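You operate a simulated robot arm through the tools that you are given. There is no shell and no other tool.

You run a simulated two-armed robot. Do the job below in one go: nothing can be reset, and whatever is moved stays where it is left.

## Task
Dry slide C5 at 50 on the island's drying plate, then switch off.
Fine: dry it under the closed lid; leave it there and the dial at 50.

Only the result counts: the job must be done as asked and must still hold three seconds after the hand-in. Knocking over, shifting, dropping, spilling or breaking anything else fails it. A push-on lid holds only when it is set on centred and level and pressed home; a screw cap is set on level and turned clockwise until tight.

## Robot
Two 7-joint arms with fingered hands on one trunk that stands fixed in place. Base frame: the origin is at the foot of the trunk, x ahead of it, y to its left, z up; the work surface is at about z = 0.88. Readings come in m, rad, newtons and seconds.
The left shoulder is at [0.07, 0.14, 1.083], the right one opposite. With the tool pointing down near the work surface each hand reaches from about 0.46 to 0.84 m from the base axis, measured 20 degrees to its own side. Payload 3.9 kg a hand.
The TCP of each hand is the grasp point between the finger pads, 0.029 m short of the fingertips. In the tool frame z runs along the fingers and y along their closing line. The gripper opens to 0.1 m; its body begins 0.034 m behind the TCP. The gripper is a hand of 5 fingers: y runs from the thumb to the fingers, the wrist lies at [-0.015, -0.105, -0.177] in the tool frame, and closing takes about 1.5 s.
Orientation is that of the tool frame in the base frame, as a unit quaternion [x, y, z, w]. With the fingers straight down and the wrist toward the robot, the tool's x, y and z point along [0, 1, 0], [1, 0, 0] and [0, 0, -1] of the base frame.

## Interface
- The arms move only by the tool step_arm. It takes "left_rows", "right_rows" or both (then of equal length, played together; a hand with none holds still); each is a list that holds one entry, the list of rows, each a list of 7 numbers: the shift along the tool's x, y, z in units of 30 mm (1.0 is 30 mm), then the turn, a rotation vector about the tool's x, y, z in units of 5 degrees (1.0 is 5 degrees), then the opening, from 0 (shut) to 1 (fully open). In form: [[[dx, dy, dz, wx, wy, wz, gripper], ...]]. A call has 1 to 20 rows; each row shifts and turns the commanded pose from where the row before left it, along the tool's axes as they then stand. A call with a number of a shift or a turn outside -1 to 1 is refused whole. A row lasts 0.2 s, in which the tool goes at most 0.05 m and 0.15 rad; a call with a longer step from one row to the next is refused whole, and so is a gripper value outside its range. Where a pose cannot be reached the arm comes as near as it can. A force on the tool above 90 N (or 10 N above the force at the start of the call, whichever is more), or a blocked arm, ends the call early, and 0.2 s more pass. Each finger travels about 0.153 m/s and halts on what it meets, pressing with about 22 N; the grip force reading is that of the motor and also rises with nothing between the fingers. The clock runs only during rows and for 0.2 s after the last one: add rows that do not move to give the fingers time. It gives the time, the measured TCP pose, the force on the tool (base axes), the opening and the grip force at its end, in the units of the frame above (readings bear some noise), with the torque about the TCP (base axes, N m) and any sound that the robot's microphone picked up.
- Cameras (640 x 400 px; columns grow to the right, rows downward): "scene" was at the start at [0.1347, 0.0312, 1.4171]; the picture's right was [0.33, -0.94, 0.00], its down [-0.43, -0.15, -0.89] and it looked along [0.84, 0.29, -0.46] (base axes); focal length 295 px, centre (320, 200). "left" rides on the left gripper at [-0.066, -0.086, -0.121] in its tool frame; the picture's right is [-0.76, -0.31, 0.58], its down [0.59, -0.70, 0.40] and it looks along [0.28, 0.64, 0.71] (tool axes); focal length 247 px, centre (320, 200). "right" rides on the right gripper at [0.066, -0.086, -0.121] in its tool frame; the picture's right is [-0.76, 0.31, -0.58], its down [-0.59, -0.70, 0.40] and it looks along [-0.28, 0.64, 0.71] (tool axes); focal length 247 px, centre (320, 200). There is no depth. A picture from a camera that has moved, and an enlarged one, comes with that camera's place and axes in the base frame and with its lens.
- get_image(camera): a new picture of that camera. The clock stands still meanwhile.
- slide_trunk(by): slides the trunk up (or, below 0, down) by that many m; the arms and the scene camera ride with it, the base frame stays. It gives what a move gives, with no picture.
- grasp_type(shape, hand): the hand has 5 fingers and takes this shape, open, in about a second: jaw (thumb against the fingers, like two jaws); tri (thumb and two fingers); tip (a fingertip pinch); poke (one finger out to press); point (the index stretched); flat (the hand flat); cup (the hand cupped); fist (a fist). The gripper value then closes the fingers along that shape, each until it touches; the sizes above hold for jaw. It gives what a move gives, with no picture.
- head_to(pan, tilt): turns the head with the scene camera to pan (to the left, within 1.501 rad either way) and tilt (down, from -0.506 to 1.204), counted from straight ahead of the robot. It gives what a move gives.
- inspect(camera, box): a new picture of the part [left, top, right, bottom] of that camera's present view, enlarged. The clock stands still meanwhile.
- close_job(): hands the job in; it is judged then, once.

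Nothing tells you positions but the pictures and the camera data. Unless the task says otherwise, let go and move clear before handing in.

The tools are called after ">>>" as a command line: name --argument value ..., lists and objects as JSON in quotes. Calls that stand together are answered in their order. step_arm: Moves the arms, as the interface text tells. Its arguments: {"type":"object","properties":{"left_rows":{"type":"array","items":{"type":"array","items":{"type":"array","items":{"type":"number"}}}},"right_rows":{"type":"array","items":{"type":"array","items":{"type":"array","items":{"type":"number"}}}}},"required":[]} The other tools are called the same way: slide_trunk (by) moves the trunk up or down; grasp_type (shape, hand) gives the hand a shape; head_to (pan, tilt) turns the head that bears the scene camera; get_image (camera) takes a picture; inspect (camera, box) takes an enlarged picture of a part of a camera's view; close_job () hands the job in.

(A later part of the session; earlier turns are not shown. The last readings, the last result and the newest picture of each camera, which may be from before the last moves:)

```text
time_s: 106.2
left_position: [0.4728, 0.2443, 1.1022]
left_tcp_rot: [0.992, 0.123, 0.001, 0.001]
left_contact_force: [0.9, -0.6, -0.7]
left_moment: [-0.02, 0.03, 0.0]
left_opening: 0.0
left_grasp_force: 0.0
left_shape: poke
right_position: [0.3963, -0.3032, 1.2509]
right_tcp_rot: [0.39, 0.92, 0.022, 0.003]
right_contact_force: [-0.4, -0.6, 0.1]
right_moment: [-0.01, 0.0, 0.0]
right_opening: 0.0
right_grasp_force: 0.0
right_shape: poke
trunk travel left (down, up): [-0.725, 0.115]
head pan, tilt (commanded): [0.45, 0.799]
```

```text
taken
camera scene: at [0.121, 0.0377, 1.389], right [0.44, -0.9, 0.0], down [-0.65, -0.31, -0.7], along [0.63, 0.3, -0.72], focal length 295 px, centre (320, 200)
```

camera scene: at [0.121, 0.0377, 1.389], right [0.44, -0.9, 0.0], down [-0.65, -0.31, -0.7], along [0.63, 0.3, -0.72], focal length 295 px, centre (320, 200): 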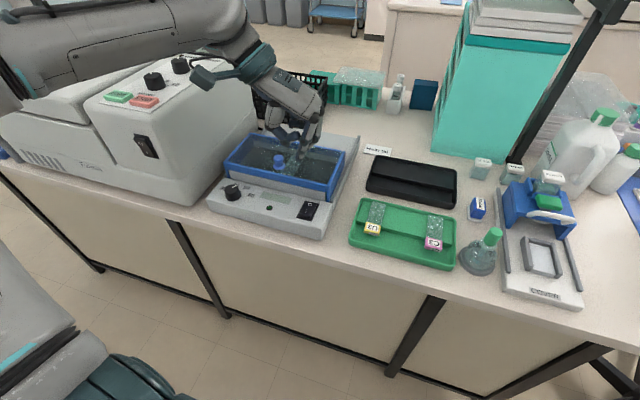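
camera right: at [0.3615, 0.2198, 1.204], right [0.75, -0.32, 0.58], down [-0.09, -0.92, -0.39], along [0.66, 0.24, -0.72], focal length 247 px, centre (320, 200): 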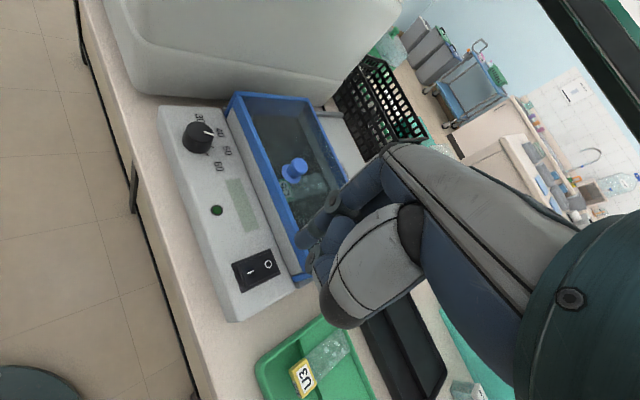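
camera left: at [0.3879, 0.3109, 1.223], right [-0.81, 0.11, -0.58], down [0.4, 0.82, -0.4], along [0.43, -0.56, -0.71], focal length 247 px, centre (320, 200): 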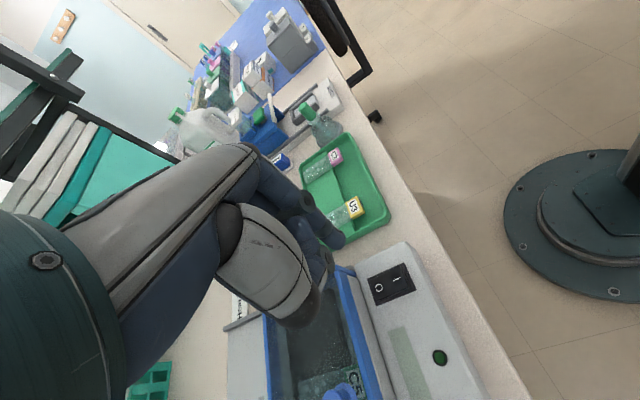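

The left hand reached the spot easily. I zoom to check the fingertip against the switch and the forearm's clearance over the centrifuge.

>>> inspect --camera "left" --box '[290, 180, 450, 320]'

>>> inspect --camera "scene" --box '[0, 0, 340, 220]'

>>> inspect --camera "scene" --box '[250, 110, 350, 230]'

```text
2.86 times, centred on (370, 250) of left
camera zoom: at [0.3879, 0.3109, 1.223], right [-0.81, 0.11, -0.58], down [0.4, 0.82, -0.4], along [0.43, -0.56, -0.71], focal length 706 px, centre (177, 57)
```

zoom: 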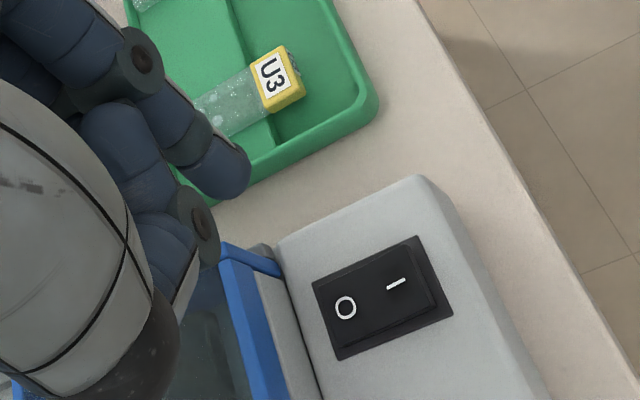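

```text
1.82 times, centred on (170, 110) of scene
camera zoom: at [0.121, 0.0377, 1.389], right [0.44, -0.9, 0.0], down [-0.65, -0.31, -0.7], along [0.63, 0.3, -0.72], focal length 537 px, centre (593, 364)
```

zoom: 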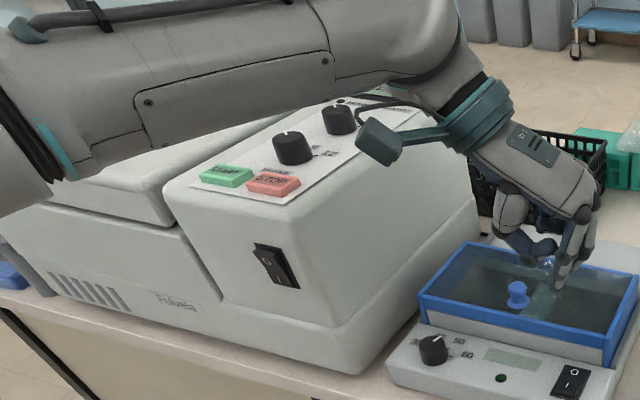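

```text
3.33 times, centred on (300, 170) of scene
camera zoom: at [0.121, 0.0377, 1.389], right [0.44, -0.9, 0.0], down [-0.65, -0.31, -0.7], along [0.63, 0.3, -0.72], focal length 985 px, centre (387, 300)
```

zoom: 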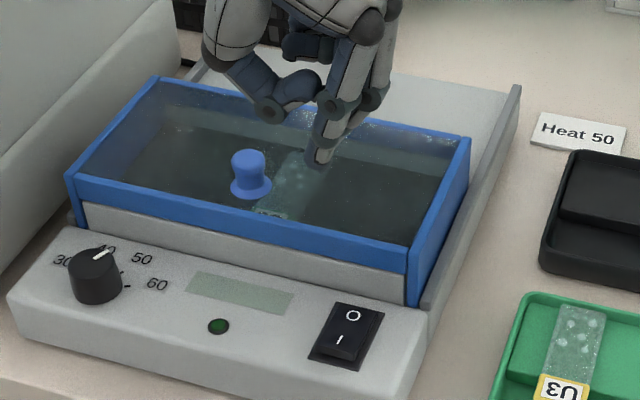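

The fingertip projects onto the near half of the rocker and the forearm stays in front of the centrifuge. I lower to tip height of about 0.957.

>>> step_arm --left_rows '[[[0, 0, 0.6, 0, 0, 0, 0], [0, 0, 0.7, 0, 0, 0, 0], [0, 0, 0.7, 0, 0, 0, 0], [0, 0, 0.7, 0, 0, 0, 0], [0, 0, 0.6, 0, 0, 0, 0], [0, 0, 0.5, 0, 0, 0, 0]]]'

>>> get_image --camera "scene"

>>> inspect --camera "left" --box '[290, 180, 450, 320]'

>>> inspect --camera "scene" --box '[260, 140, 350, 230]'

```text
time_s: 107.6
left_position: [0.4735, 0.2425, 0.9857]
left_tcp_rot: [0.993, 0.121, 0.001, 0.001]
left_contact_force: [0.1, -0.3, -0.4]
left_moment: [0.0, 0.03, 0.0]
left_opening: 0.0001
left_grasp_force: 0.0
left_shape: poke
right_position: [0.3964, -0.3033, 1.2494]
right_tcp_rot: [0.391, 0.92, 0.023, 0.002]
right_contact_force: [0.8, 0.3, 0.5]
right_moment: [-0.01, 0.02, -0.03]
right_opening: 0.0
right_grasp_force: 0.1
right_shape: poke
trunk travel left (down, up): [-0.725, 0.115]
head pan, tilt (commanded): [0.45, 0.799]
```

```text
taken
camera scene: at [0.1214, 0.0364, 1.389], right [0.44, -0.9, 0.0], down [-0.65, -0.31, -0.7], along [0.63, 0.3, -0.72], focal length 295 px, centre (320, 200)
```

scene: 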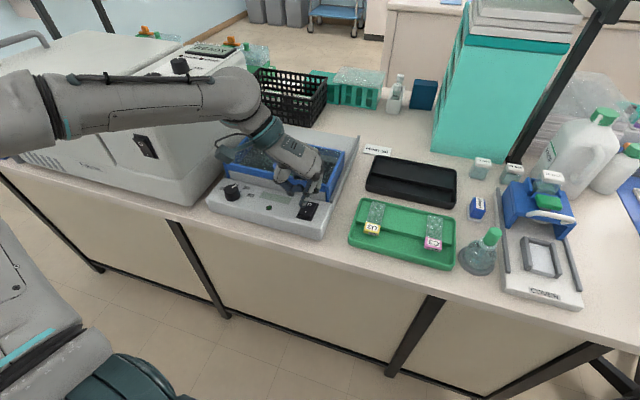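

```text
2.86 times, centred on (370, 250) of left
camera zoom: at [0.3893, 0.3096, 1.1079], right [-0.81, 0.11, -0.58], down [0.4, 0.82, -0.4], along [0.43, -0.55, -0.71], focal length 706 px, centre (177, 57)
```

zoom: 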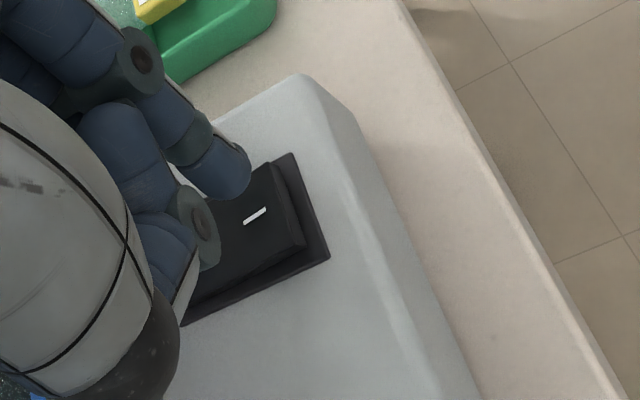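

```text
4.44 times, centred on (305, 185) of scene
camera zoom: at [0.1214, 0.0364, 1.389], right [0.44, -0.9, 0.0], down [-0.65, -0.31, -0.7], along [0.63, 0.3, -0.72], focal length 1313 px, centre (387, 267)
```

zoom: 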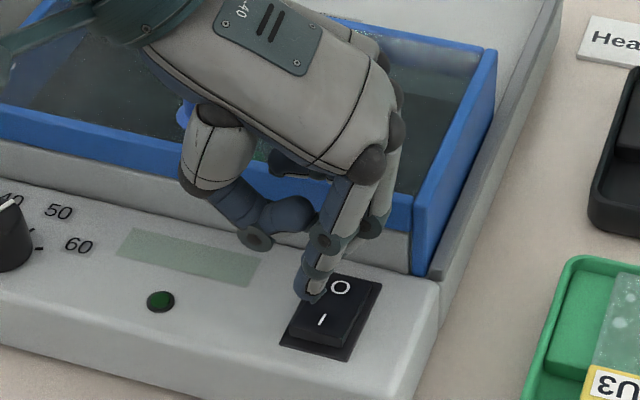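

The fingertip is just above the near half. I shift 3 mm to its middle and lower in 3 mm steps to about contact height.

>>> step_arm --left_rows '[[[0, 0.1, 0, 0, 0, 0, 0], [0, 0, 0.15, 0, 0, 0, 0], [0, 0, 0.15, 0, 0, 0, 0], [0, 0, 0.1, 0, 0, 0, 0], [0, 0, 0.1, 0, 0, 0, 0], [0, 0, 0, 0, 0, 0, 0]]]'

>>> inspect --camera "scene" --box '[260, 140, 350, 230]'

```text
time_s: 109.0
left_position: [0.4744, 0.2401, 0.9728]
left_tcp_rot: [0.993, 0.122, 0.0, 0.0]
left_contact_force: [0.7, 0.8, -1.1]
left_moment: [0.0, -0.02, 0.0]
left_opening: 0.0003
left_grasp_force: 0.1
left_shape: poke
right_position: [0.3954, -0.3033, 1.2498]
right_tcp_rot: [0.391, 0.92, 0.024, 0.003]
right_contact_force: [0.8, 0.7, 0.3]
right_moment: [0.04, -0.01, 0.0]
right_opening: 0.0
right_grasp_force: 0.0
right_shape: poke
trunk travel left (down, up): [-0.725, 0.115]
head pan, tilt (commanded): [0.45, 0.799]
```

```text
4.44 times, centred on (305, 185) of scene
camera zoom: at [0.121, 0.0361, 1.389], right [0.44, -0.9, 0.0], down [-0.65, -0.31, -0.7], along [0.63, 0.3, -0.72], focal length 1313 px, centre (387, 267)
```

zoom: 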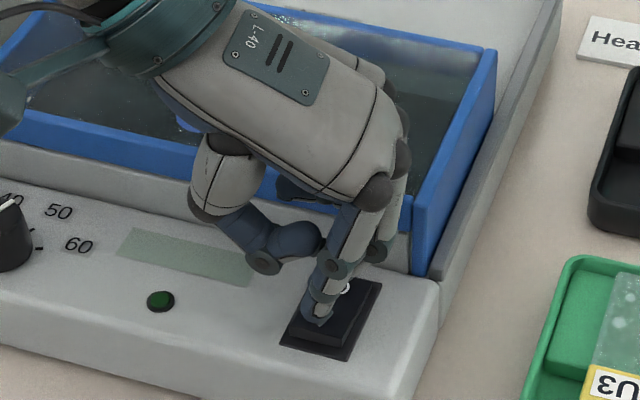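

No contact yet. I press on down in 2–3 mm steps, watching the force and listening for the click.

>>> step_arm --left_rows '[[[0, 0, 0.1, 0, 0, 0, 0], [0, 0, 0.1, 0, 0, 0, 0], [0, 0, 0, 0, 0, 0, 0]]]'

>>> inspect --camera "scene" --box '[260, 140, 350, 230]'

```text
time_s: 109.8
left_position: [0.4739, 0.2395, 0.9665]
left_tcp_rot: [0.993, 0.122, 0.001, -0.001]
left_contact_force: [-0.1, 0.3, -0.4]
left_moment: [0.02, 0.02, -0.01]
left_opening: 0.0
left_grasp_force: 0.0
left_shape: poke
right_position: [0.395, -0.3039, 1.2501]
right_tcp_rot: [0.391, 0.92, 0.023, 0.002]
right_contact_force: [-0.5, 0.8, -0.8]
right_moment: [0.01, 0.02, -0.02]
right_opening: 0.0
right_grasp_force: 0.1
right_shape: poke
trunk travel left (down, up): [-0.725, 0.115]
head pan, tilt (commanded): [0.45, 0.799]
```

```text
4.44 times, centred on (305, 185) of scene
camera zoom: at [0.121, 0.0362, 1.389], right [0.44, -0.9, 0.0], down [-0.65, -0.31, -0.7], along [0.63, 0.3, -0.72], focal length 1313 px, centre (387, 267)
```

zoom: 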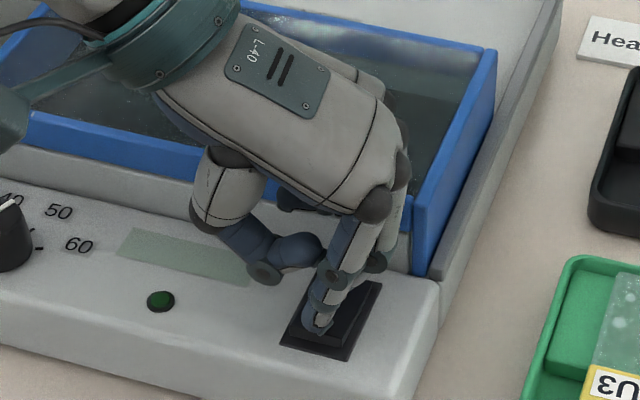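

Still no force at TCP z 0.9665. I go down another 5 mm in small steps.

>>> step_arm --left_rows '[[[0, 0, 0.08, 0, 0, 0, 0], [0, 0, 0.08, 0, 0, 0, 0], [0, 0, 0, 0, 0, 0, 0]]]'

>>> inspect --camera "scene" --box '[280, 170, 340, 220]'

>>> inspect --camera "left" --box '[290, 180, 450, 320]'

```text
time_s: 110.6
left_position: [0.4732, 0.239, 0.9641]
left_tcp_rot: [0.993, 0.122, 0.002, 0.0]
left_contact_force: [0.4, -0.5, 12.6]
left_moment: [0.04, -0.16, 0.01]
left_opening: 0.0
left_grasp_force: 0.1
left_shape: poke
right_position: [0.3945, -0.3044, 1.2502]
right_tcp_rot: [0.39, 0.92, 0.024, 0.003]
right_contact_force: [-1.2, -0.6, 0.5]
right_moment: [0.0, 0.0, 0.02]
right_opening: 0.0
right_grasp_force: 0.1
right_shape: poke
trunk travel left (down, up): [-0.725, 0.115]
head pan, tilt (commanded): [0.45, 0.799]
```

```text
8.00 times, centred on (310, 195) of scene
camera zoom: at [0.1194, 0.0354, 1.3894], right [0.44, -0.9, 0.0], down [-0.64, -0.31, -0.7], along [0.63, 0.3, -0.72], focal length 2363 px, centre (400, 240)
```

zoom: 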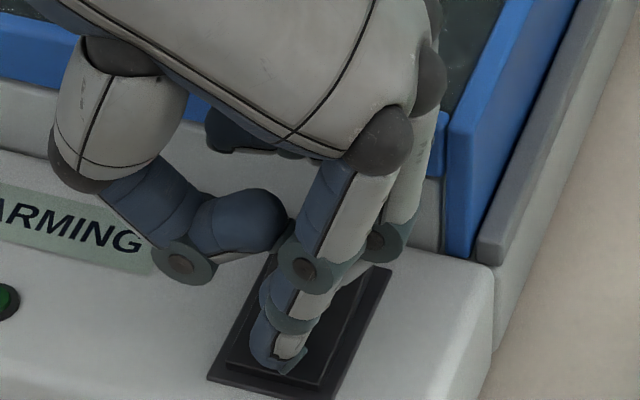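

```text
2.86 times, centred on (370, 250) of left
camera zoom: at [0.3881, 0.3056, 1.0846], right [-0.81, 0.11, -0.58], down [0.4, 0.82, -0.4], along [0.43, -0.55, -0.71], focal length 706 px, centre (177, 57)
```

zoom: 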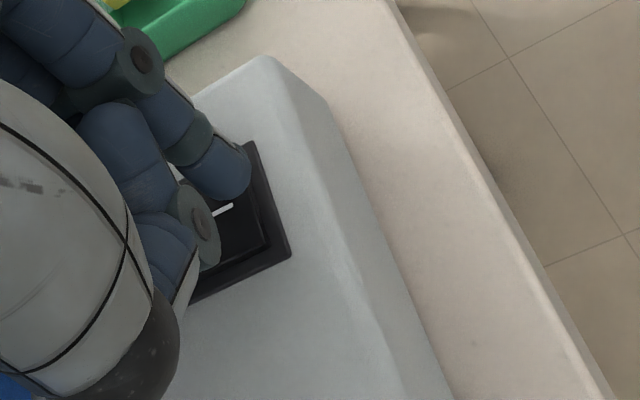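

The display now reads "WARMING": the plate is switched on. I lift the finger off and look at the display and the switch.

>>> step_arm --left_rows '[[[0, 0, -0.2, 0, 0, 0, 0], [0, 0, -0.5, 0, 0, 0, 0], [0, 0, -0.6, 0, 0, 0, 0], [0, 0, -0.4, 0, 0, 0, 0]]]'

>>> inspect --camera "scene" --box '[205, 150, 345, 240]'

>>> get_image --camera "left"

```text
time_s: 111.6
left_position: [0.474, 0.2388, 1.0121]
left_tcp_rot: [0.993, 0.121, 0.0, 0.0]
left_contact_force: [-0.9, -0.4, 0.1]
left_moment: [-0.01, 0.01, -0.03]
left_opening: 0.0
left_grasp_force: 0.1
left_shape: poke
right_position: [0.3953, -0.3023, 1.251]
right_tcp_rot: [0.391, 0.92, 0.024, 0.003]
right_contact_force: [-0.1, -0.4, -0.2]
right_moment: [0.02, -0.01, -0.01]
right_opening: 0.0001
right_grasp_force: 0.1
right_shape: poke
trunk travel left (down, up): [-0.725, 0.115]
head pan, tilt (commanded): [0.45, 0.799]
```

```text
4.44 times, centred on (275, 195) of scene
camera zoom: at [0.1209, 0.0361, 1.389], right [0.44, -0.9, 0.0], down [-0.65, -0.31, -0.7], along [0.63, 0.3, -0.72], focal length 1313 px, centre (520, 222)
```

zoom: 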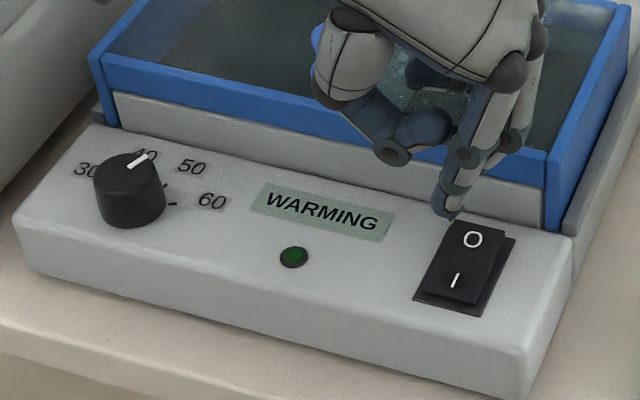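

```text
taken
camera left: at [0.3892, 0.306, 1.1334], right [-0.81, 0.11, -0.58], down [0.4, 0.82, -0.4], along [0.43, -0.55, -0.71], focal length 247 px, centre (320, 200)
```

left: 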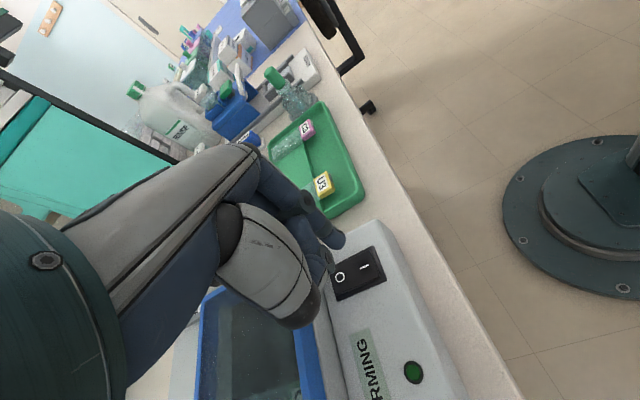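

The rocker is on I and the plate is warming. While it heats I raise the hand a bit and let time run with still rows.

>>> step_arm --left_rows '[[[0, 0, -0.6, 0, 0, 0, 0], [0, 0, -0.8, 0, 0, 0, 0], [0, 0, -0.8, 0, 0, 0, 0], [0, 0, -0.4, 0, 0, 0, 0], [0, 0, 0, 0, 0, 0, 0], [0, 0, 0, 0, 0, 0, 0], [0, 0, 0, 0, 0, 0, 0], [0, 0, 0, 0, 0, 0, 0], [0, 0, 0, 0, 0, 0, 0], [0, 0, 0, 0, 0, 0, 0], [0, 0, 0, 0, 0, 0, 0], [0, 0, 0, 0, 0, 0, 0], [0, 0, 0, 0, 0, 0, 0], [0, 0, 0, 0, 0, 0, 0], [0, 0, 0, 0, 0, 0, 0], [0, 0, 0, 0, 0, 0, 0]]]'

>>> inspect --camera "scene" --box '[195, 120, 375, 245]'

```text
time_s: 115.0
left_position: [0.4755, 0.2403, 1.0897]
left_tcp_rot: [0.993, 0.122, 0.0, 0.0]
left_contact_force: [-0.4, -0.4, -0.4]
left_moment: [-0.02, 0.02, -0.01]
left_opening: 0.0
left_grasp_force: 0.1
left_shape: poke
right_position: [0.3952, -0.3035, 1.2498]
right_tcp_rot: [0.391, 0.92, 0.023, 0.002]
right_contact_force: [-0.8, 0.5, 0.4]
right_moment: [0.0, -0.01, -0.01]
right_opening: 0.0
right_grasp_force: 0.0
right_shape: poke
trunk travel left (down, up): [-0.725, 0.115]
head pan, tilt (commanded): [0.45, 0.799]
```

```text
3.20 times, centred on (285, 182) of scene
camera zoom: at [0.121, 0.0362, 1.389], right [0.44, -0.9, 0.0], down [-0.65, -0.31, -0.7], along [0.63, 0.3, -0.72], focal length 945 px, centre (432, 256)
```

zoom: 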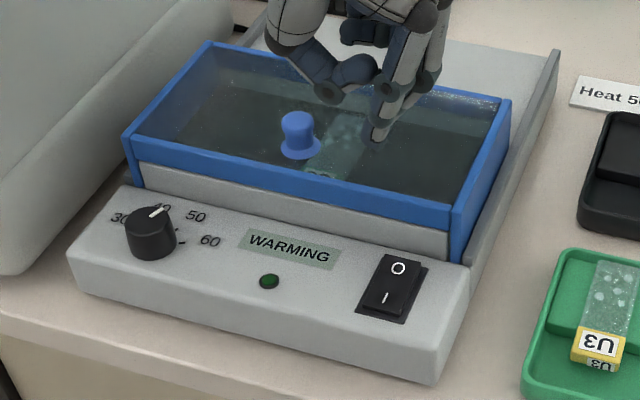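

Still warming. Meanwhile I try the "point" shape, to see whether it keeps the other fingers farther from the lid when I later press the O side.

>>> grasp_type --shape "point" --hand "left"

>>> inspect --camera "left" --box '[200, 150, 440, 330]'

>>> inspect --camera "scene" --box '[220, 60, 380, 200]'

```text
time_s: 115.9
left_position: [0.4745, 0.2391, 1.0901]
left_tcp_rot: [0.993, 0.121, 0.001, 0.0]
left_contact_force: [-0.5, -0.3, 0.5]
left_moment: [-0.02, 0.02, -0.03]
left_opening: 0.0
left_grasp_force: 0.0
left_shape: point
right_position: [0.3939, -0.3028, 1.2506]
right_tcp_rot: [0.391, 0.92, 0.024, 0.002]
right_contact_force: [-0.3, -0.3, 0.4]
right_moment: [0.03, -0.01, 0.03]
right_opening: 0.0
right_grasp_force: 0.0
right_shape: poke
trunk travel left (down, up): [-0.725, 0.115]
head pan, tilt (commanded): [0.45, 0.799]
```

```text
2.22 times, centred on (320, 240) of left
camera zoom: at [0.3903, 0.3067, 1.2118], right [-0.81, 0.11, -0.58], down [0.4, 0.82, -0.4], along [0.43, -0.55, -0.71], focal length 549 px, centre (320, 111)
```

zoom: 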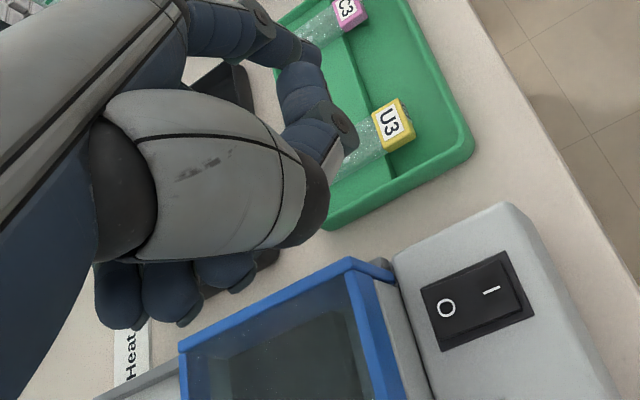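

```text
2.86 times, centred on (300, 130) of scene
camera zoom: at [0.121, 0.0362, 1.389], right [0.44, -0.9, 0.0], down [-0.65, -0.31, -0.7], along [0.63, 0.3, -0.72], focal length 844 px, centre (377, 400)
```

zoom: 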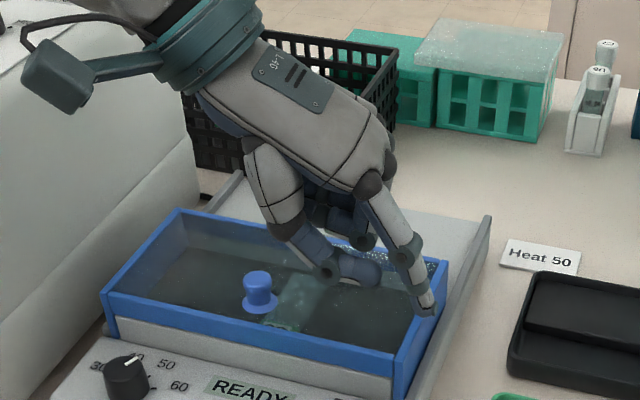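

The display now shows "READY" — the plate has reached temperature. I look at the display and at the slide under the lid to see if the drops are going.

>>> inspect --camera "scene" --box '[205, 150, 345, 240]'

>>> inspect --camera "scene" --box '[270, 140, 330, 185]'

```text
4.44 times, centred on (275, 195) of scene
camera zoom: at [0.121, 0.0362, 1.389], right [0.44, -0.9, 0.0], down [-0.65, -0.31, -0.7], along [0.63, 0.3, -0.72], focal length 1313 px, centre (520, 222)
```

zoom: 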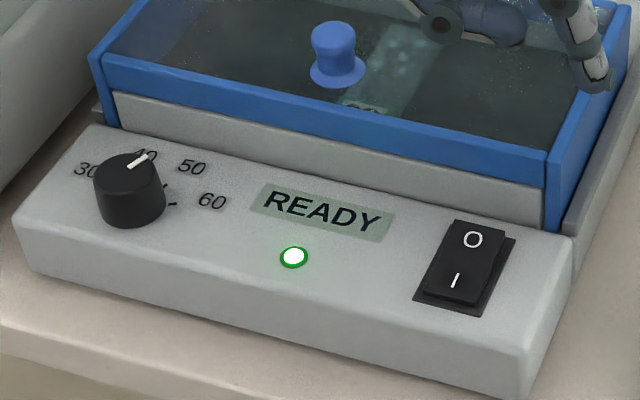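

```text
8.89 times, centred on (300, 162) of scene
camera zoom: at [0.121, 0.0362, 1.389], right [0.44, -0.9, 0.0], down [-0.65, -0.31, -0.7], along [0.63, 0.3, -0.72], focal length 2626 px, centre (498, 533)
```

zoom: 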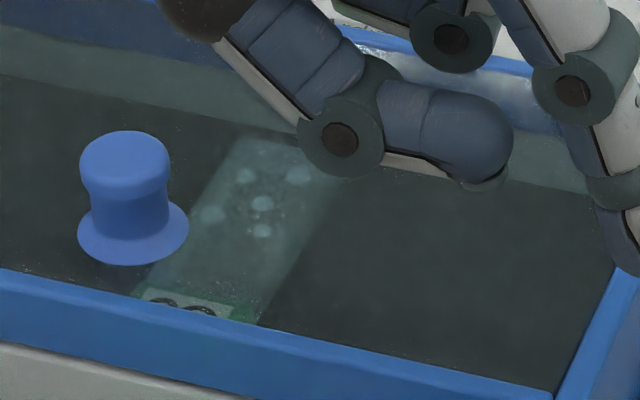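

READY and the lamp is lit, but drops are still on the glass, so drying must go on. I change the left hand to a closed tip pinch (its other fingers sit higher) and let time pass.

>>> grasp_type --shape "tip" --hand "left"

>>> step_arm --left_rows '[[[0, 0, -0.5, 0, 0, 0, 0], [0, 0, -0.5, 0, 0, 0, 0], [0, 0, 0, 0, 0, 0, 0], [0, 0, 0, 0, 0, 0, 0], [0, 0, 0, 0, 0, 0, 0], [0, 0, 0, 0, 0, 0, 0], [0, 0, 0, 0, 0, 0, 0], [0, 0, 0, 0, 0, 0, 0], [0, 0, 0, 0, 0, 0, 0], [0, 0, 0, 0, 0, 0, 0], [0, 0, 0, 0, 0, 0, 0], [0, 0, 0, 0, 0, 0, 0]]]'

>>> inspect --camera "scene" --box '[205, 130, 345, 240]'

>>> inspect --camera "scene" --box '[270, 140, 330, 185]'

```text
time_s: 116.8
left_position: [0.475, 0.2393, 1.0895]
left_tcp_rot: [0.993, 0.122, 0.001, -0.001]
left_contact_force: [0.1, 0.7, 0.4]
left_moment: [-0.02, 0.01, -0.02]
left_opening: 0.1002
left_grasp_force: 0.2
left_shape: tip
right_position: [0.3957, -0.3035, 1.2493]
right_tcp_rot: [0.39, 0.921, 0.024, 0.003]
right_contact_force: [-0.3, -0.7, 0.4]
right_moment: [-0.02, 0.02, -0.02]
right_opening: 0.0
right_grasp_force: 0.1
right_shape: poke
trunk travel left (down, up): [-0.725, 0.115]
head pan, tilt (commanded): [0.45, 0.799]
```

```text
time_s: 119.4
left_position: [0.4733, 0.2386, 1.1204]
left_tcp_rot: [0.993, 0.122, 0.001, 0.0]
left_contact_force: [0.0, 0.7, 0.5]
left_moment: [0.02, 0.02, 0.0]
left_opening: 0.0
left_grasp_force: 22.3
left_shape: tip
right_position: [0.3946, -0.304, 1.2496]
right_tcp_rot: [0.391, 0.92, 0.023, 0.003]
right_contact_force: [1.3, -0.2, -0.6]
right_moment: [0.0, 0.03, 0.01]
right_opening: 0.0
right_grasp_force: 0.1
right_shape: poke
trunk travel left (down, up): [-0.725, 0.115]
head pan, tilt (commanded): [0.45, 0.799]
```

```text
3.64 times, centred on (275, 185) of scene
camera zoom: at [0.121, 0.0362, 1.389], right [0.44, -0.9, 0.0], down [-0.65, -0.31, -0.7], along [0.63, 0.3, -0.72], focal length 1074 px, centre (484, 254)
```

zoom: 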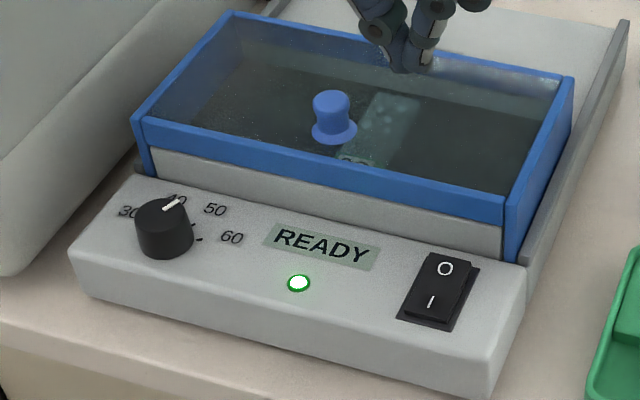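

```text
8.89 times, centred on (300, 162) of scene
camera zoom: at [0.121, 0.0362, 1.389], right [0.44, -0.9, 0.0], down [-0.65, -0.31, -0.7], along [0.63, 0.3, -0.72], focal length 2626 px, centre (498, 533)
```

zoom: 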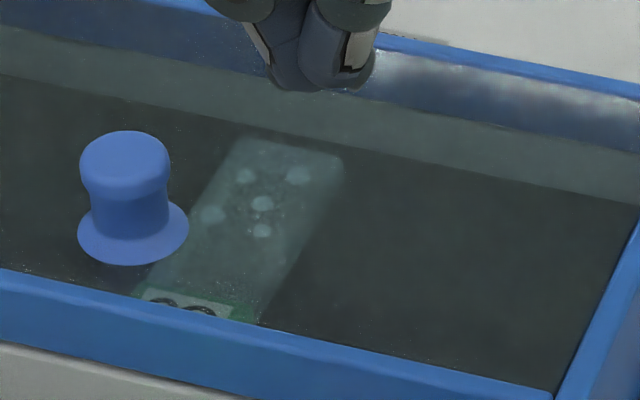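

Still READY with drops visible. While waiting I try out the leaning posture in free air: hand top leaning toward me by 25°, at safe height.

>>> step_arm --left_rows '[[[0, 0, 0, 0, 1, 0, 0], [0, 0, 0, 0, 1, 0, 0], [0, 0, 0, 0, 1, 0, 0], [0, 0, 0, 0, 1, 0, 0], [0, 0, 0, 0, 1, 0, 0], [0, 0, 0, 0, 0, 0, 0], [0, 0, 0, 0, 0, 0, 0], [0, 0, 0, 0, 0, 0, 0], [0, 0, 0, 0, 0, 0, 0], [0, 0, 0, 0, 0, 0, 0], [0, 0, 0, 0, 0, 0, 0], [0, 0, 0, 0, 0, 0, 0], [0, 0, 0, 0, 0, 0, 0], [0, 0, 0, 0, 0, 0, 0], [0, 0, 0, 0, 0, 0, 0]]]'

>>> get_image --camera "scene"

>>> inspect --camera "scene" --box '[205, 130, 345, 240]'

```text
time_s: 122.6
left_position: [0.4743, 0.239, 1.1203]
left_tcp_rot: [0.969, 0.119, 0.216, -0.027]
left_contact_force: [0.1, -0.1, 0.0]
left_moment: [-0.02, 0.02, 0.01]
left_opening: 0.0
left_grasp_force: 22.6
left_shape: tip
right_position: [0.3942, -0.3026, 1.2512]
right_tcp_rot: [0.39, 0.92, 0.024, 0.003]
right_contact_force: [-0.3, 0.7, 0.2]
right_moment: [-0.03, 0.0, 0.0]
right_opening: 0.0
right_grasp_force: 0.1
right_shape: poke
trunk travel left (down, up): [-0.725, 0.115]
head pan, tilt (commanded): [0.45, 0.799]
```

```text
taken
camera scene: at [0.121, 0.0362, 1.389], right [0.44, -0.9, 0.0], down [-0.65, -0.31, -0.7], along [0.63, 0.3, -0.72], focal length 295 px, centre (320, 200)
```

scene: 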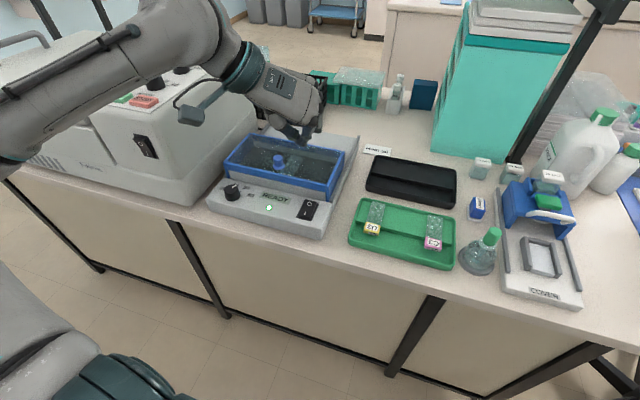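

```text
3.64 times, centred on (275, 185) of scene
camera zoom: at [0.121, 0.0362, 1.389], right [0.44, -0.9, 0.0], down [-0.65, -0.31, -0.7], along [0.63, 0.3, -0.72], focal length 1074 px, centre (484, 254)
```

zoom: 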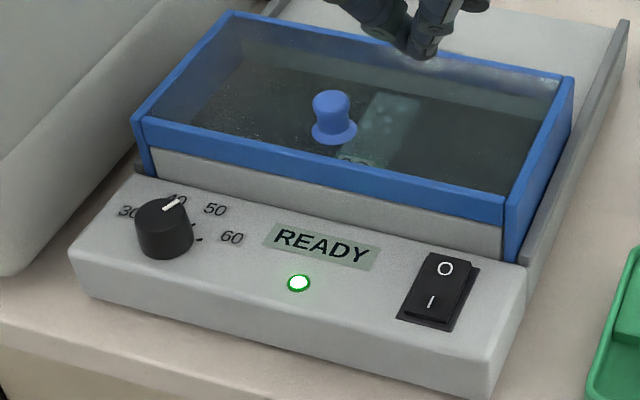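

The leaning posture is reachable. The display still says READY; I keep waiting and watch the slide.

>>> step_arm --left_rows '[[[0, 0, 0, 0, 0, 0, 0], [0, 0, 0, 0, 0, 0, 0], [0, 0, 0, 0, 0, 0, 0], [0, 0, 0, 0, 0, 0, 0], [0, 0, 0, 0, 0, 0, 0], [0, 0, 0, 0, 0, 0, 0], [0, 0, 0, 0, 0, 0, 0], [0, 0, 0, 0, 0, 0, 0], [0, 0, 0, 0, 0, 0, 0], [0, 0, 0, 0, 0, 0, 0], [0, 0, 0, 0, 0, 0, 0], [0, 0, 0, 0, 0, 0, 0], [0, 0, 0, 0, 0, 0, 0], [0, 0, 0, 0, 0, 0, 0], [0, 0, 0, 0, 0, 0, 0], [0, 0, 0, 0, 0, 0, 0], [0, 0, 0, 0, 0, 0, 0], [0, 0, 0, 0, 0, 0, 0], [0, 0, 0, 0, 0, 0, 0], [0, 0, 0, 0, 0, 0, 0]]]'

>>> inspect --camera "scene" --box '[205, 130, 345, 240]'

>>> inspect --camera "scene" --box '[270, 140, 330, 185]'

```text
time_s: 126.8
left_position: [0.4737, 0.2391, 1.1202]
left_tcp_rot: [0.969, 0.118, 0.215, -0.026]
left_contact_force: [-0.3, 0.0, 0.7]
left_moment: [-0.01, 0.02, 0.01]
left_opening: 0.0
left_grasp_force: 22.0
left_shape: tip
right_position: [0.3945, -0.3035, 1.2489]
right_tcp_rot: [0.391, 0.92, 0.023, 0.003]
right_contact_force: [-0.8, 0.4, 0.6]
right_moment: [-0.03, 0.01, 0.02]
right_opening: 0.0001
right_grasp_force: 0.1
right_shape: poke
trunk travel left (down, up): [-0.725, 0.115]
head pan, tilt (commanded): [0.45, 0.799]
```

```text
3.64 times, centred on (275, 185) of scene
camera zoom: at [0.121, 0.0362, 1.389], right [0.44, -0.9, 0.0], down [-0.65, -0.31, -0.7], along [0.63, 0.3, -0.72], focal length 1074 px, centre (484, 254)
```

zoom: 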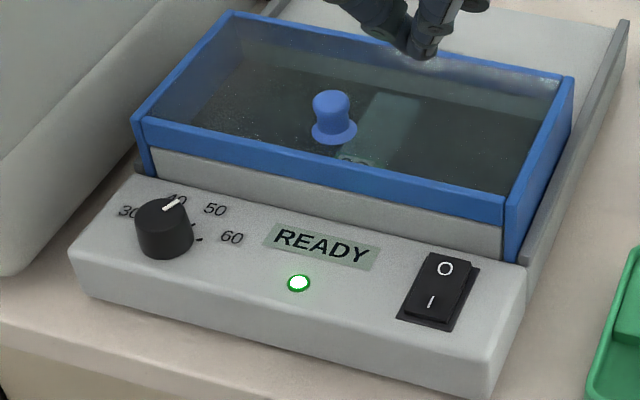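

```text
8.89 times, centred on (300, 162) of scene
camera zoom: at [0.121, 0.0362, 1.389], right [0.44, -0.9, 0.0], down [-0.65, -0.31, -0.7], along [0.63, 0.3, -0.72], focal length 2626 px, centre (498, 533)
```

zoom: 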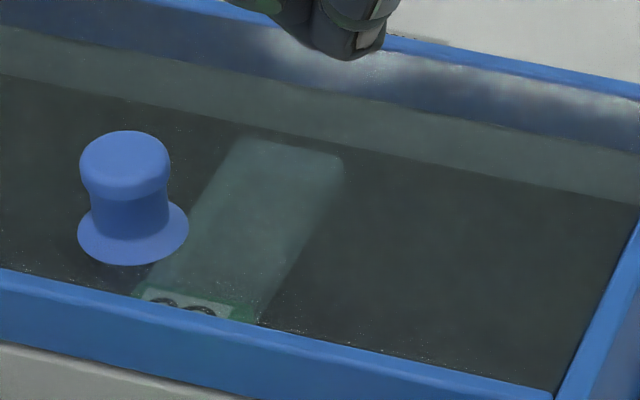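

The drops have vanished: C5 is dry. Now I switch off: moving the leaning hand down over the O half, tip to about z 0.96.

>>> step_arm --left_rows '[[[-0.205, 0.02, 0.7, 0, 0, 0, 0], [-0.205, 0.02, 0.7, 0, 0, 0, 0], [-0.205, 0.02, 0.7, 0, 0, 0, 0], [-0.205, 0.02, 0.6, 0, 0, 0, 0], [0, 0, 0, 0, 0, 0, 0]]]'

>>> inspect --camera "scene" --box '[250, 130, 350, 230]'

>>> inspect --camera "left" --box '[240, 170, 440, 330]'

```text
time_s: 128.0
left_position: [0.4862, 0.2388, 1.0347]
left_tcp_rot: [0.969, 0.119, 0.215, -0.026]
left_contact_force: [0.3, 0.1, 0.1]
left_moment: [-0.03, -0.02, 0.01]
left_opening: 0.0
left_grasp_force: 22.0
left_shape: tip
right_position: [0.395, -0.3036, 1.25]
right_tcp_rot: [0.39, 0.921, 0.024, 0.003]
right_contact_force: [0.3, 1.0, 0.7]
right_moment: [-0.04, -0.01, 0.01]
right_opening: 0.0
right_grasp_force: 0.1
right_shape: poke
trunk travel left (down, up): [-0.725, 0.115]
head pan, tilt (commanded): [0.45, 0.799]
```

```text
4.00 times, centred on (300, 180) of scene
camera zoom: at [0.1208, 0.036, 1.389], right [0.44, -0.9, 0.0], down [-0.65, -0.31, -0.7], along [0.63, 0.3, -0.72], focal length 1182 px, centre (400, 280)
```

zoom: 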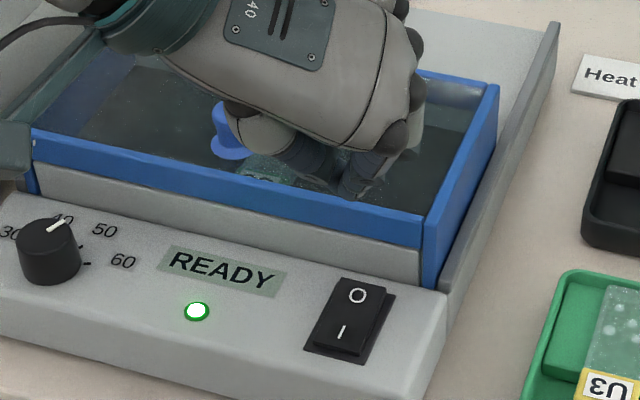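

```text
2.50 times, centred on (340, 250) of left
camera zoom: at [0.3584, 0.2953, 1.1181], right [-0.5, 0.19, -0.84], down [0.51, 0.85, -0.11], along [0.7, -0.49, -0.53], focal length 617 px, centre (270, 75)
```

zoom: 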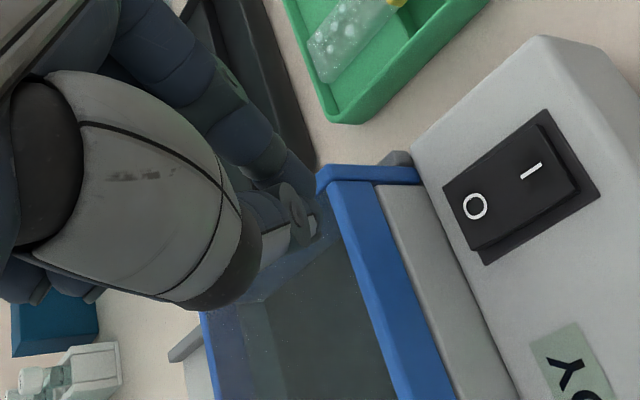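

The tip is right over O with the hand leaning back toward me. I lower another 45 mm straight down and check clearance to the lid.

>>> step_arm --left_rows '[[[-0.173, 0, 0.473, 0, 0, 0, 0], [-0.173, 0, 0.473, 0, 0, 0, 0], [-0.173, 0, 0.473, 0, 0, 0, 0], [0, 0, 0, 0, 0, 0, 0]]]'

>>> inspect --camera "scene" --box '[250, 130, 350, 230]'

>>> inspect --camera "left" --box '[240, 170, 440, 330]'

>>> inspect --camera "right" --box '[0, 0, 200, 120]'

```text
time_s: 129.0
left_position: [0.4898, 0.242, 0.9913]
left_tcp_rot: [0.969, 0.119, 0.215, -0.027]
left_contact_force: [-1.0, 0.8, -0.3]
left_moment: [0.01, 0.02, -0.02]
left_opening: 0.0001
left_grasp_force: 22.5
left_shape: tip
right_position: [0.3951, -0.3038, 1.2508]
right_tcp_rot: [0.391, 0.92, 0.024, 0.003]
right_contact_force: [0.7, 0.0, -0.9]
right_moment: [-0.02, 0.0, -0.03]
right_opening: 0.0
right_grasp_force: 0.0
right_shape: poke
trunk travel left (down, up): [-0.725, 0.115]
head pan, tilt (commanded): [0.45, 0.799]
```

```text
4.00 times, centred on (300, 180) of scene
camera zoom: at [0.1209, 0.0361, 1.389], right [0.44, -0.9, 0.0], down [-0.65, -0.31, -0.7], along [0.63, 0.3, -0.72], focal length 1182 px, centre (400, 280)
```

zoom: 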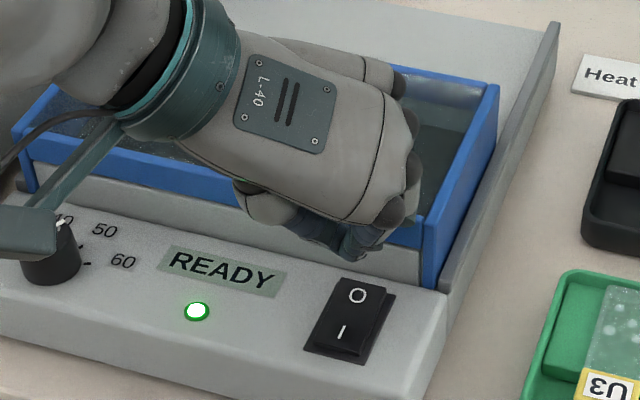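

```text
2.50 times, centred on (340, 250) of left
camera zoom: at [0.3611, 0.2979, 1.0738], right [-0.5, 0.19, -0.84], down [0.51, 0.85, -0.11], along [0.7, -0.49, -0.53], focal length 617 px, centre (270, 75)
```

zoom: 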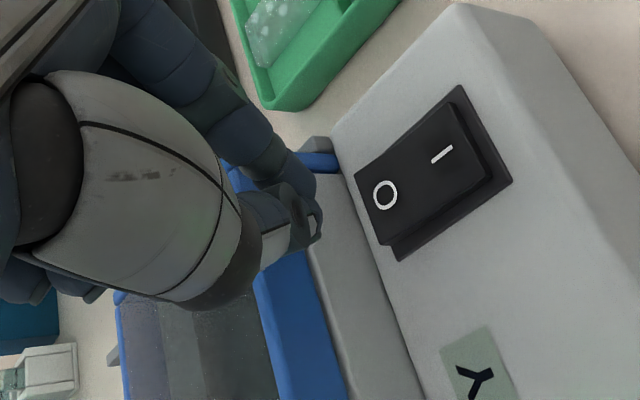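

```text
3.20 times, centred on (100, 60) of right
camera zoom: at [0.2847, -0.3222, 1.3683], right [0.73, -0.36, 0.58], down [-0.09, -0.9, -0.44], along [0.67, 0.27, -0.69], focal length 790 px, centre (1024, 648)
```

zoom: 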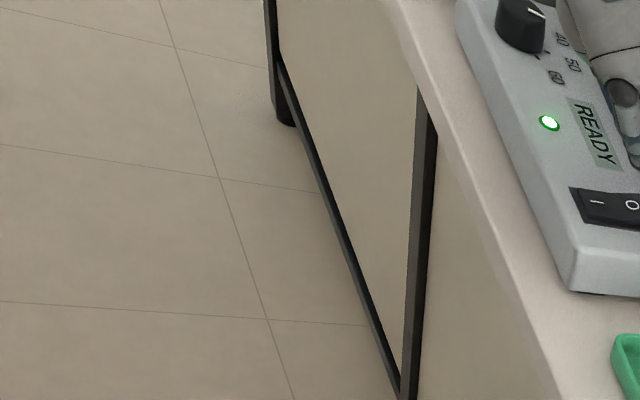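

There is good clearance: the tips are in front of the lid and over the O. I lower 15 mm more.

>>> step_arm --left_rows '[[[-0.105, 0, 0.225, 0, 0, 0, 0], [-0.105, 0, 0.225, 0, 0, 0, 0], [0, 0, 0, 0, 0, 0, 0]]]'

>>> inspect --camera "scene" --box '[260, 150, 340, 230]'

>>> inspect --camera "left" --box '[240, 170, 440, 330]'

```text
time_s: 129.8
left_position: [0.489, 0.2425, 0.9769]
left_tcp_rot: [0.969, 0.119, 0.215, -0.027]
left_contact_force: [-0.5, 1.1, -0.5]
left_moment: [0.0, 0.02, 0.01]
left_opening: 0.0003
left_grasp_force: 21.5
left_shape: tip
right_position: [0.3955, -0.3047, 1.2507]
right_tcp_rot: [0.391, 0.92, 0.023, 0.003]
right_contact_force: [-0.3, -0.4, 0.3]
right_moment: [0.03, 0.04, -0.03]
right_opening: 0.0
right_grasp_force: 0.2
right_shape: poke
trunk travel left (down, up): [-0.725, 0.115]
head pan, tilt (commanded): [0.45, 0.799]
```

```text
5.00 times, centred on (300, 190) of scene
camera zoom: at [0.121, 0.0362, 1.389], right [0.44, -0.9, 0.0], down [-0.65, -0.31, -0.7], along [0.63, 0.3, -0.72], focal length 1477 px, centre (420, 250)
```

zoom: 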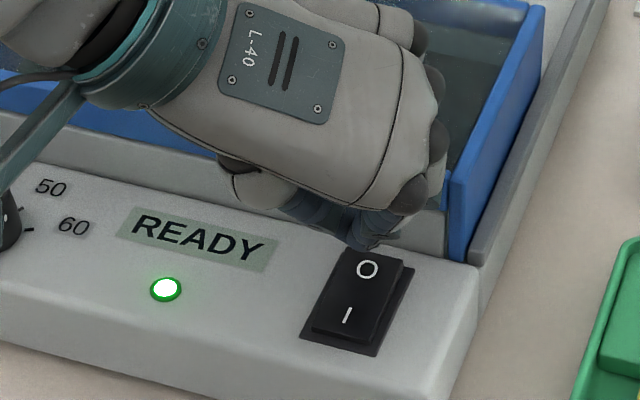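

```text
2.50 times, centred on (340, 250) of left
camera zoom: at [0.3619, 0.2976, 1.0594], right [-0.5, 0.19, -0.84], down [0.51, 0.85, -0.11], along [0.7, -0.49, -0.53], focal length 617 px, centre (270, 75)
```

zoom: 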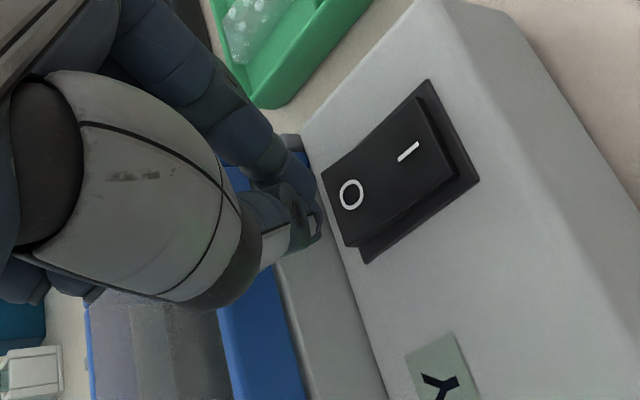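

The tips would land at the rocker's far edge, so I shift 7 mm toward me and then lower in small steps until it clicks.

>>> step_arm --left_rows '[[[-0.21, 0, -0.1, 0, 0, 0, 0], [-0.04, 0, 0.09, 0, 0, 0, 0], [-0.04, 0, 0.09, 0, 0, 0, 0], [0, 0, 0, 0, 0, 0, 0]]]'

>>> inspect --camera "scene" --box '[260, 150, 340, 230]'

>>> inspect --camera "left" --box '[240, 170, 440, 330]'

```text
time_s: 130.8
left_position: [0.4834, 0.2388, 0.9712]
left_tcp_rot: [0.969, 0.119, 0.216, -0.026]
left_contact_force: [0.3, 0.2, -0.1]
left_moment: [0.02, 0.01, 0.0]
left_opening: 0.0
left_grasp_force: 22.3
left_shape: tip
right_position: [0.3945, -0.3038, 1.2503]
right_tcp_rot: [0.391, 0.92, 0.023, 0.003]
right_contact_force: [0.1, -0.4, 0.9]
right_moment: [-0.02, 0.0, 0.0]
right_opening: 0.0
right_grasp_force: 0.0
right_shape: poke
trunk travel left (down, up): [-0.725, 0.115]
head pan, tilt (commanded): [0.45, 0.799]
```

```text
5.00 times, centred on (300, 190) of scene
camera zoom: at [0.121, 0.0362, 1.389], right [0.44, -0.9, 0.0], down [-0.65, -0.31, -0.7], along [0.63, 0.3, -0.72], focal length 1477 px, centre (420, 250)
```

zoom: 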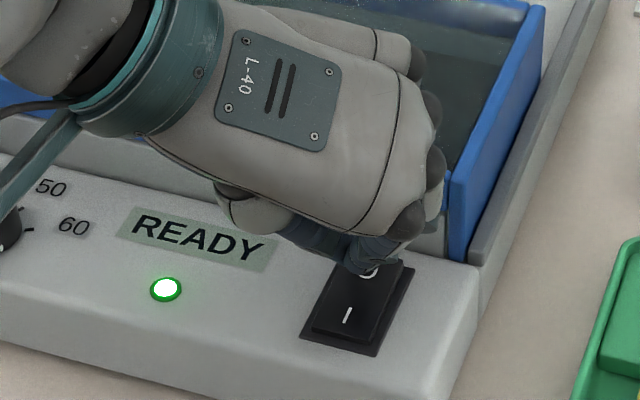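

```text
2.50 times, centred on (340, 250) of left
camera zoom: at [0.3551, 0.2955, 1.0533], right [-0.5, 0.19, -0.84], down [0.51, 0.85, -0.11], along [0.7, -0.49, -0.53], focal length 617 px, centre (270, 75)
```

zoom: 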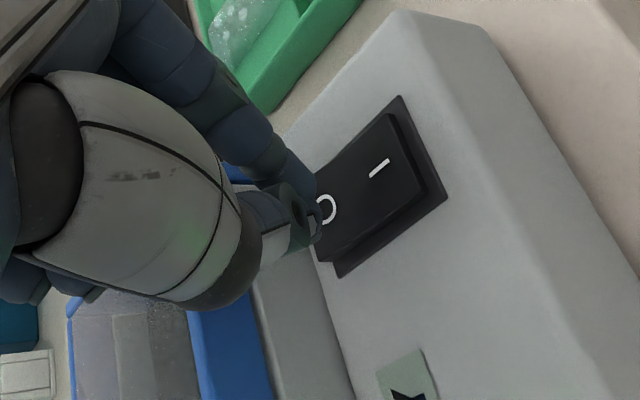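

The tips are on the far half just behind the O. I press down 8 mm in small steps.

>>> step_arm --left_rows '[[[-0.04, 0, 0.085, 0, 0, 0, 0], [-0.04, 0, 0.085, 0, 0, 0, 0], [-0.03, 0, 0.06, 0, 0, 0, 0], [0, 0, 0, 0, 0, 0, 0]]]'

>>> inspect --camera "scene" --box '[260, 150, 340, 230]'

```text
time_s: 131.8
left_position: [0.4853, 0.2394, 0.9631]
left_tcp_rot: [0.969, 0.119, 0.217, -0.025]
left_contact_force: [-0.9, -0.8, 2.4]
left_moment: [0.03, 0.03, 0.02]
left_opening: 0.0
left_grasp_force: 22.0
left_shape: tip
right_position: [0.3938, -0.3048, 1.2495]
right_tcp_rot: [0.391, 0.92, 0.023, 0.002]
right_contact_force: [-0.3, -0.2, 0.4]
right_moment: [-0.02, 0.0, 0.0]
right_opening: 0.0
right_grasp_force: 0.0
right_shape: poke
trunk travel left (down, up): [-0.725, 0.115]
head pan, tilt (commanded): [0.45, 0.799]
```

```text
5.00 times, centred on (300, 190) of scene
camera zoom: at [0.1206, 0.0361, 1.3891], right [0.44, -0.9, 0.0], down [-0.65, -0.31, -0.7], along [0.63, 0.3, -0.72], focal length 1477 px, centre (420, 250)
```

zoom: 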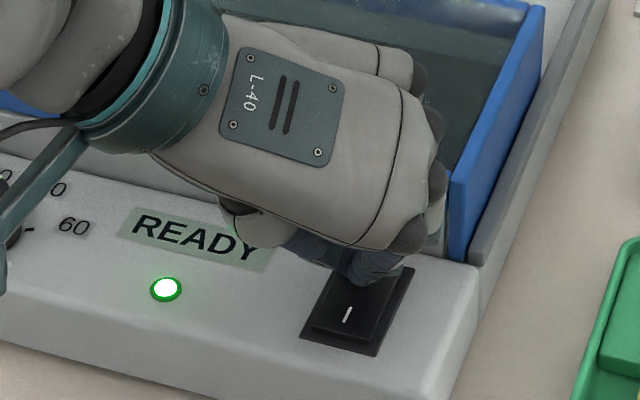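

Contact has just begun (2.4 N). I press on a few more mm.

>>> step_arm --left_rows '[[[-0.03, 0, 0.06, 0, 0, 0, 0], [-0.03, 0, 0.06, 0, 0, 0, 0], [0, 0, 0, 0, 0, 0, 0]]]'

>>> inspect --camera "scene" --box '[260, 150, 340, 230]'

```text
time_s: 132.6
left_position: [0.4832, 0.239, 0.9597]
left_tcp_rot: [0.969, 0.12, 0.217, -0.025]
left_contact_force: [-1.6, 0.8, 6.5]
left_moment: [0.09, -0.04, -0.01]
left_opening: 0.0
left_grasp_force: 22.4
left_shape: tip
right_position: [0.3939, -0.3033, 1.2504]
right_tcp_rot: [0.39, 0.92, 0.024, 0.004]
right_contact_force: [0.3, -0.6, 0.1]
right_moment: [-0.04, -0.03, 0.05]
right_opening: 0.0002
right_grasp_force: 0.1
right_shape: poke
trunk travel left (down, up): [-0.725, 0.115]
head pan, tilt (commanded): [0.45, 0.799]
```

```text
5.00 times, centred on (300, 190) of scene
camera zoom: at [0.12, 0.0361, 1.3892], right [0.44, -0.9, 0.0], down [-0.64, -0.31, -0.7], along [0.63, 0.3, -0.72], focal length 1477 px, centre (420, 250)
```

zoom: 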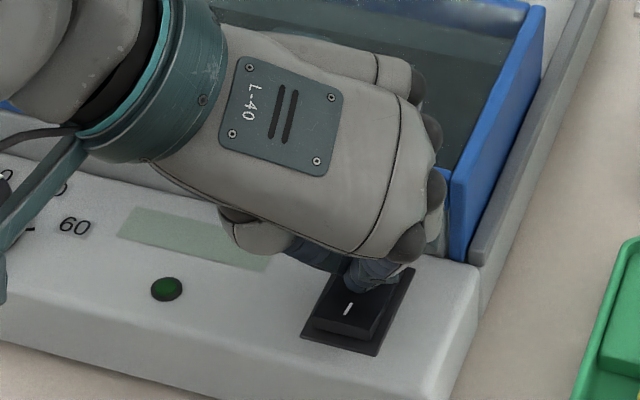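

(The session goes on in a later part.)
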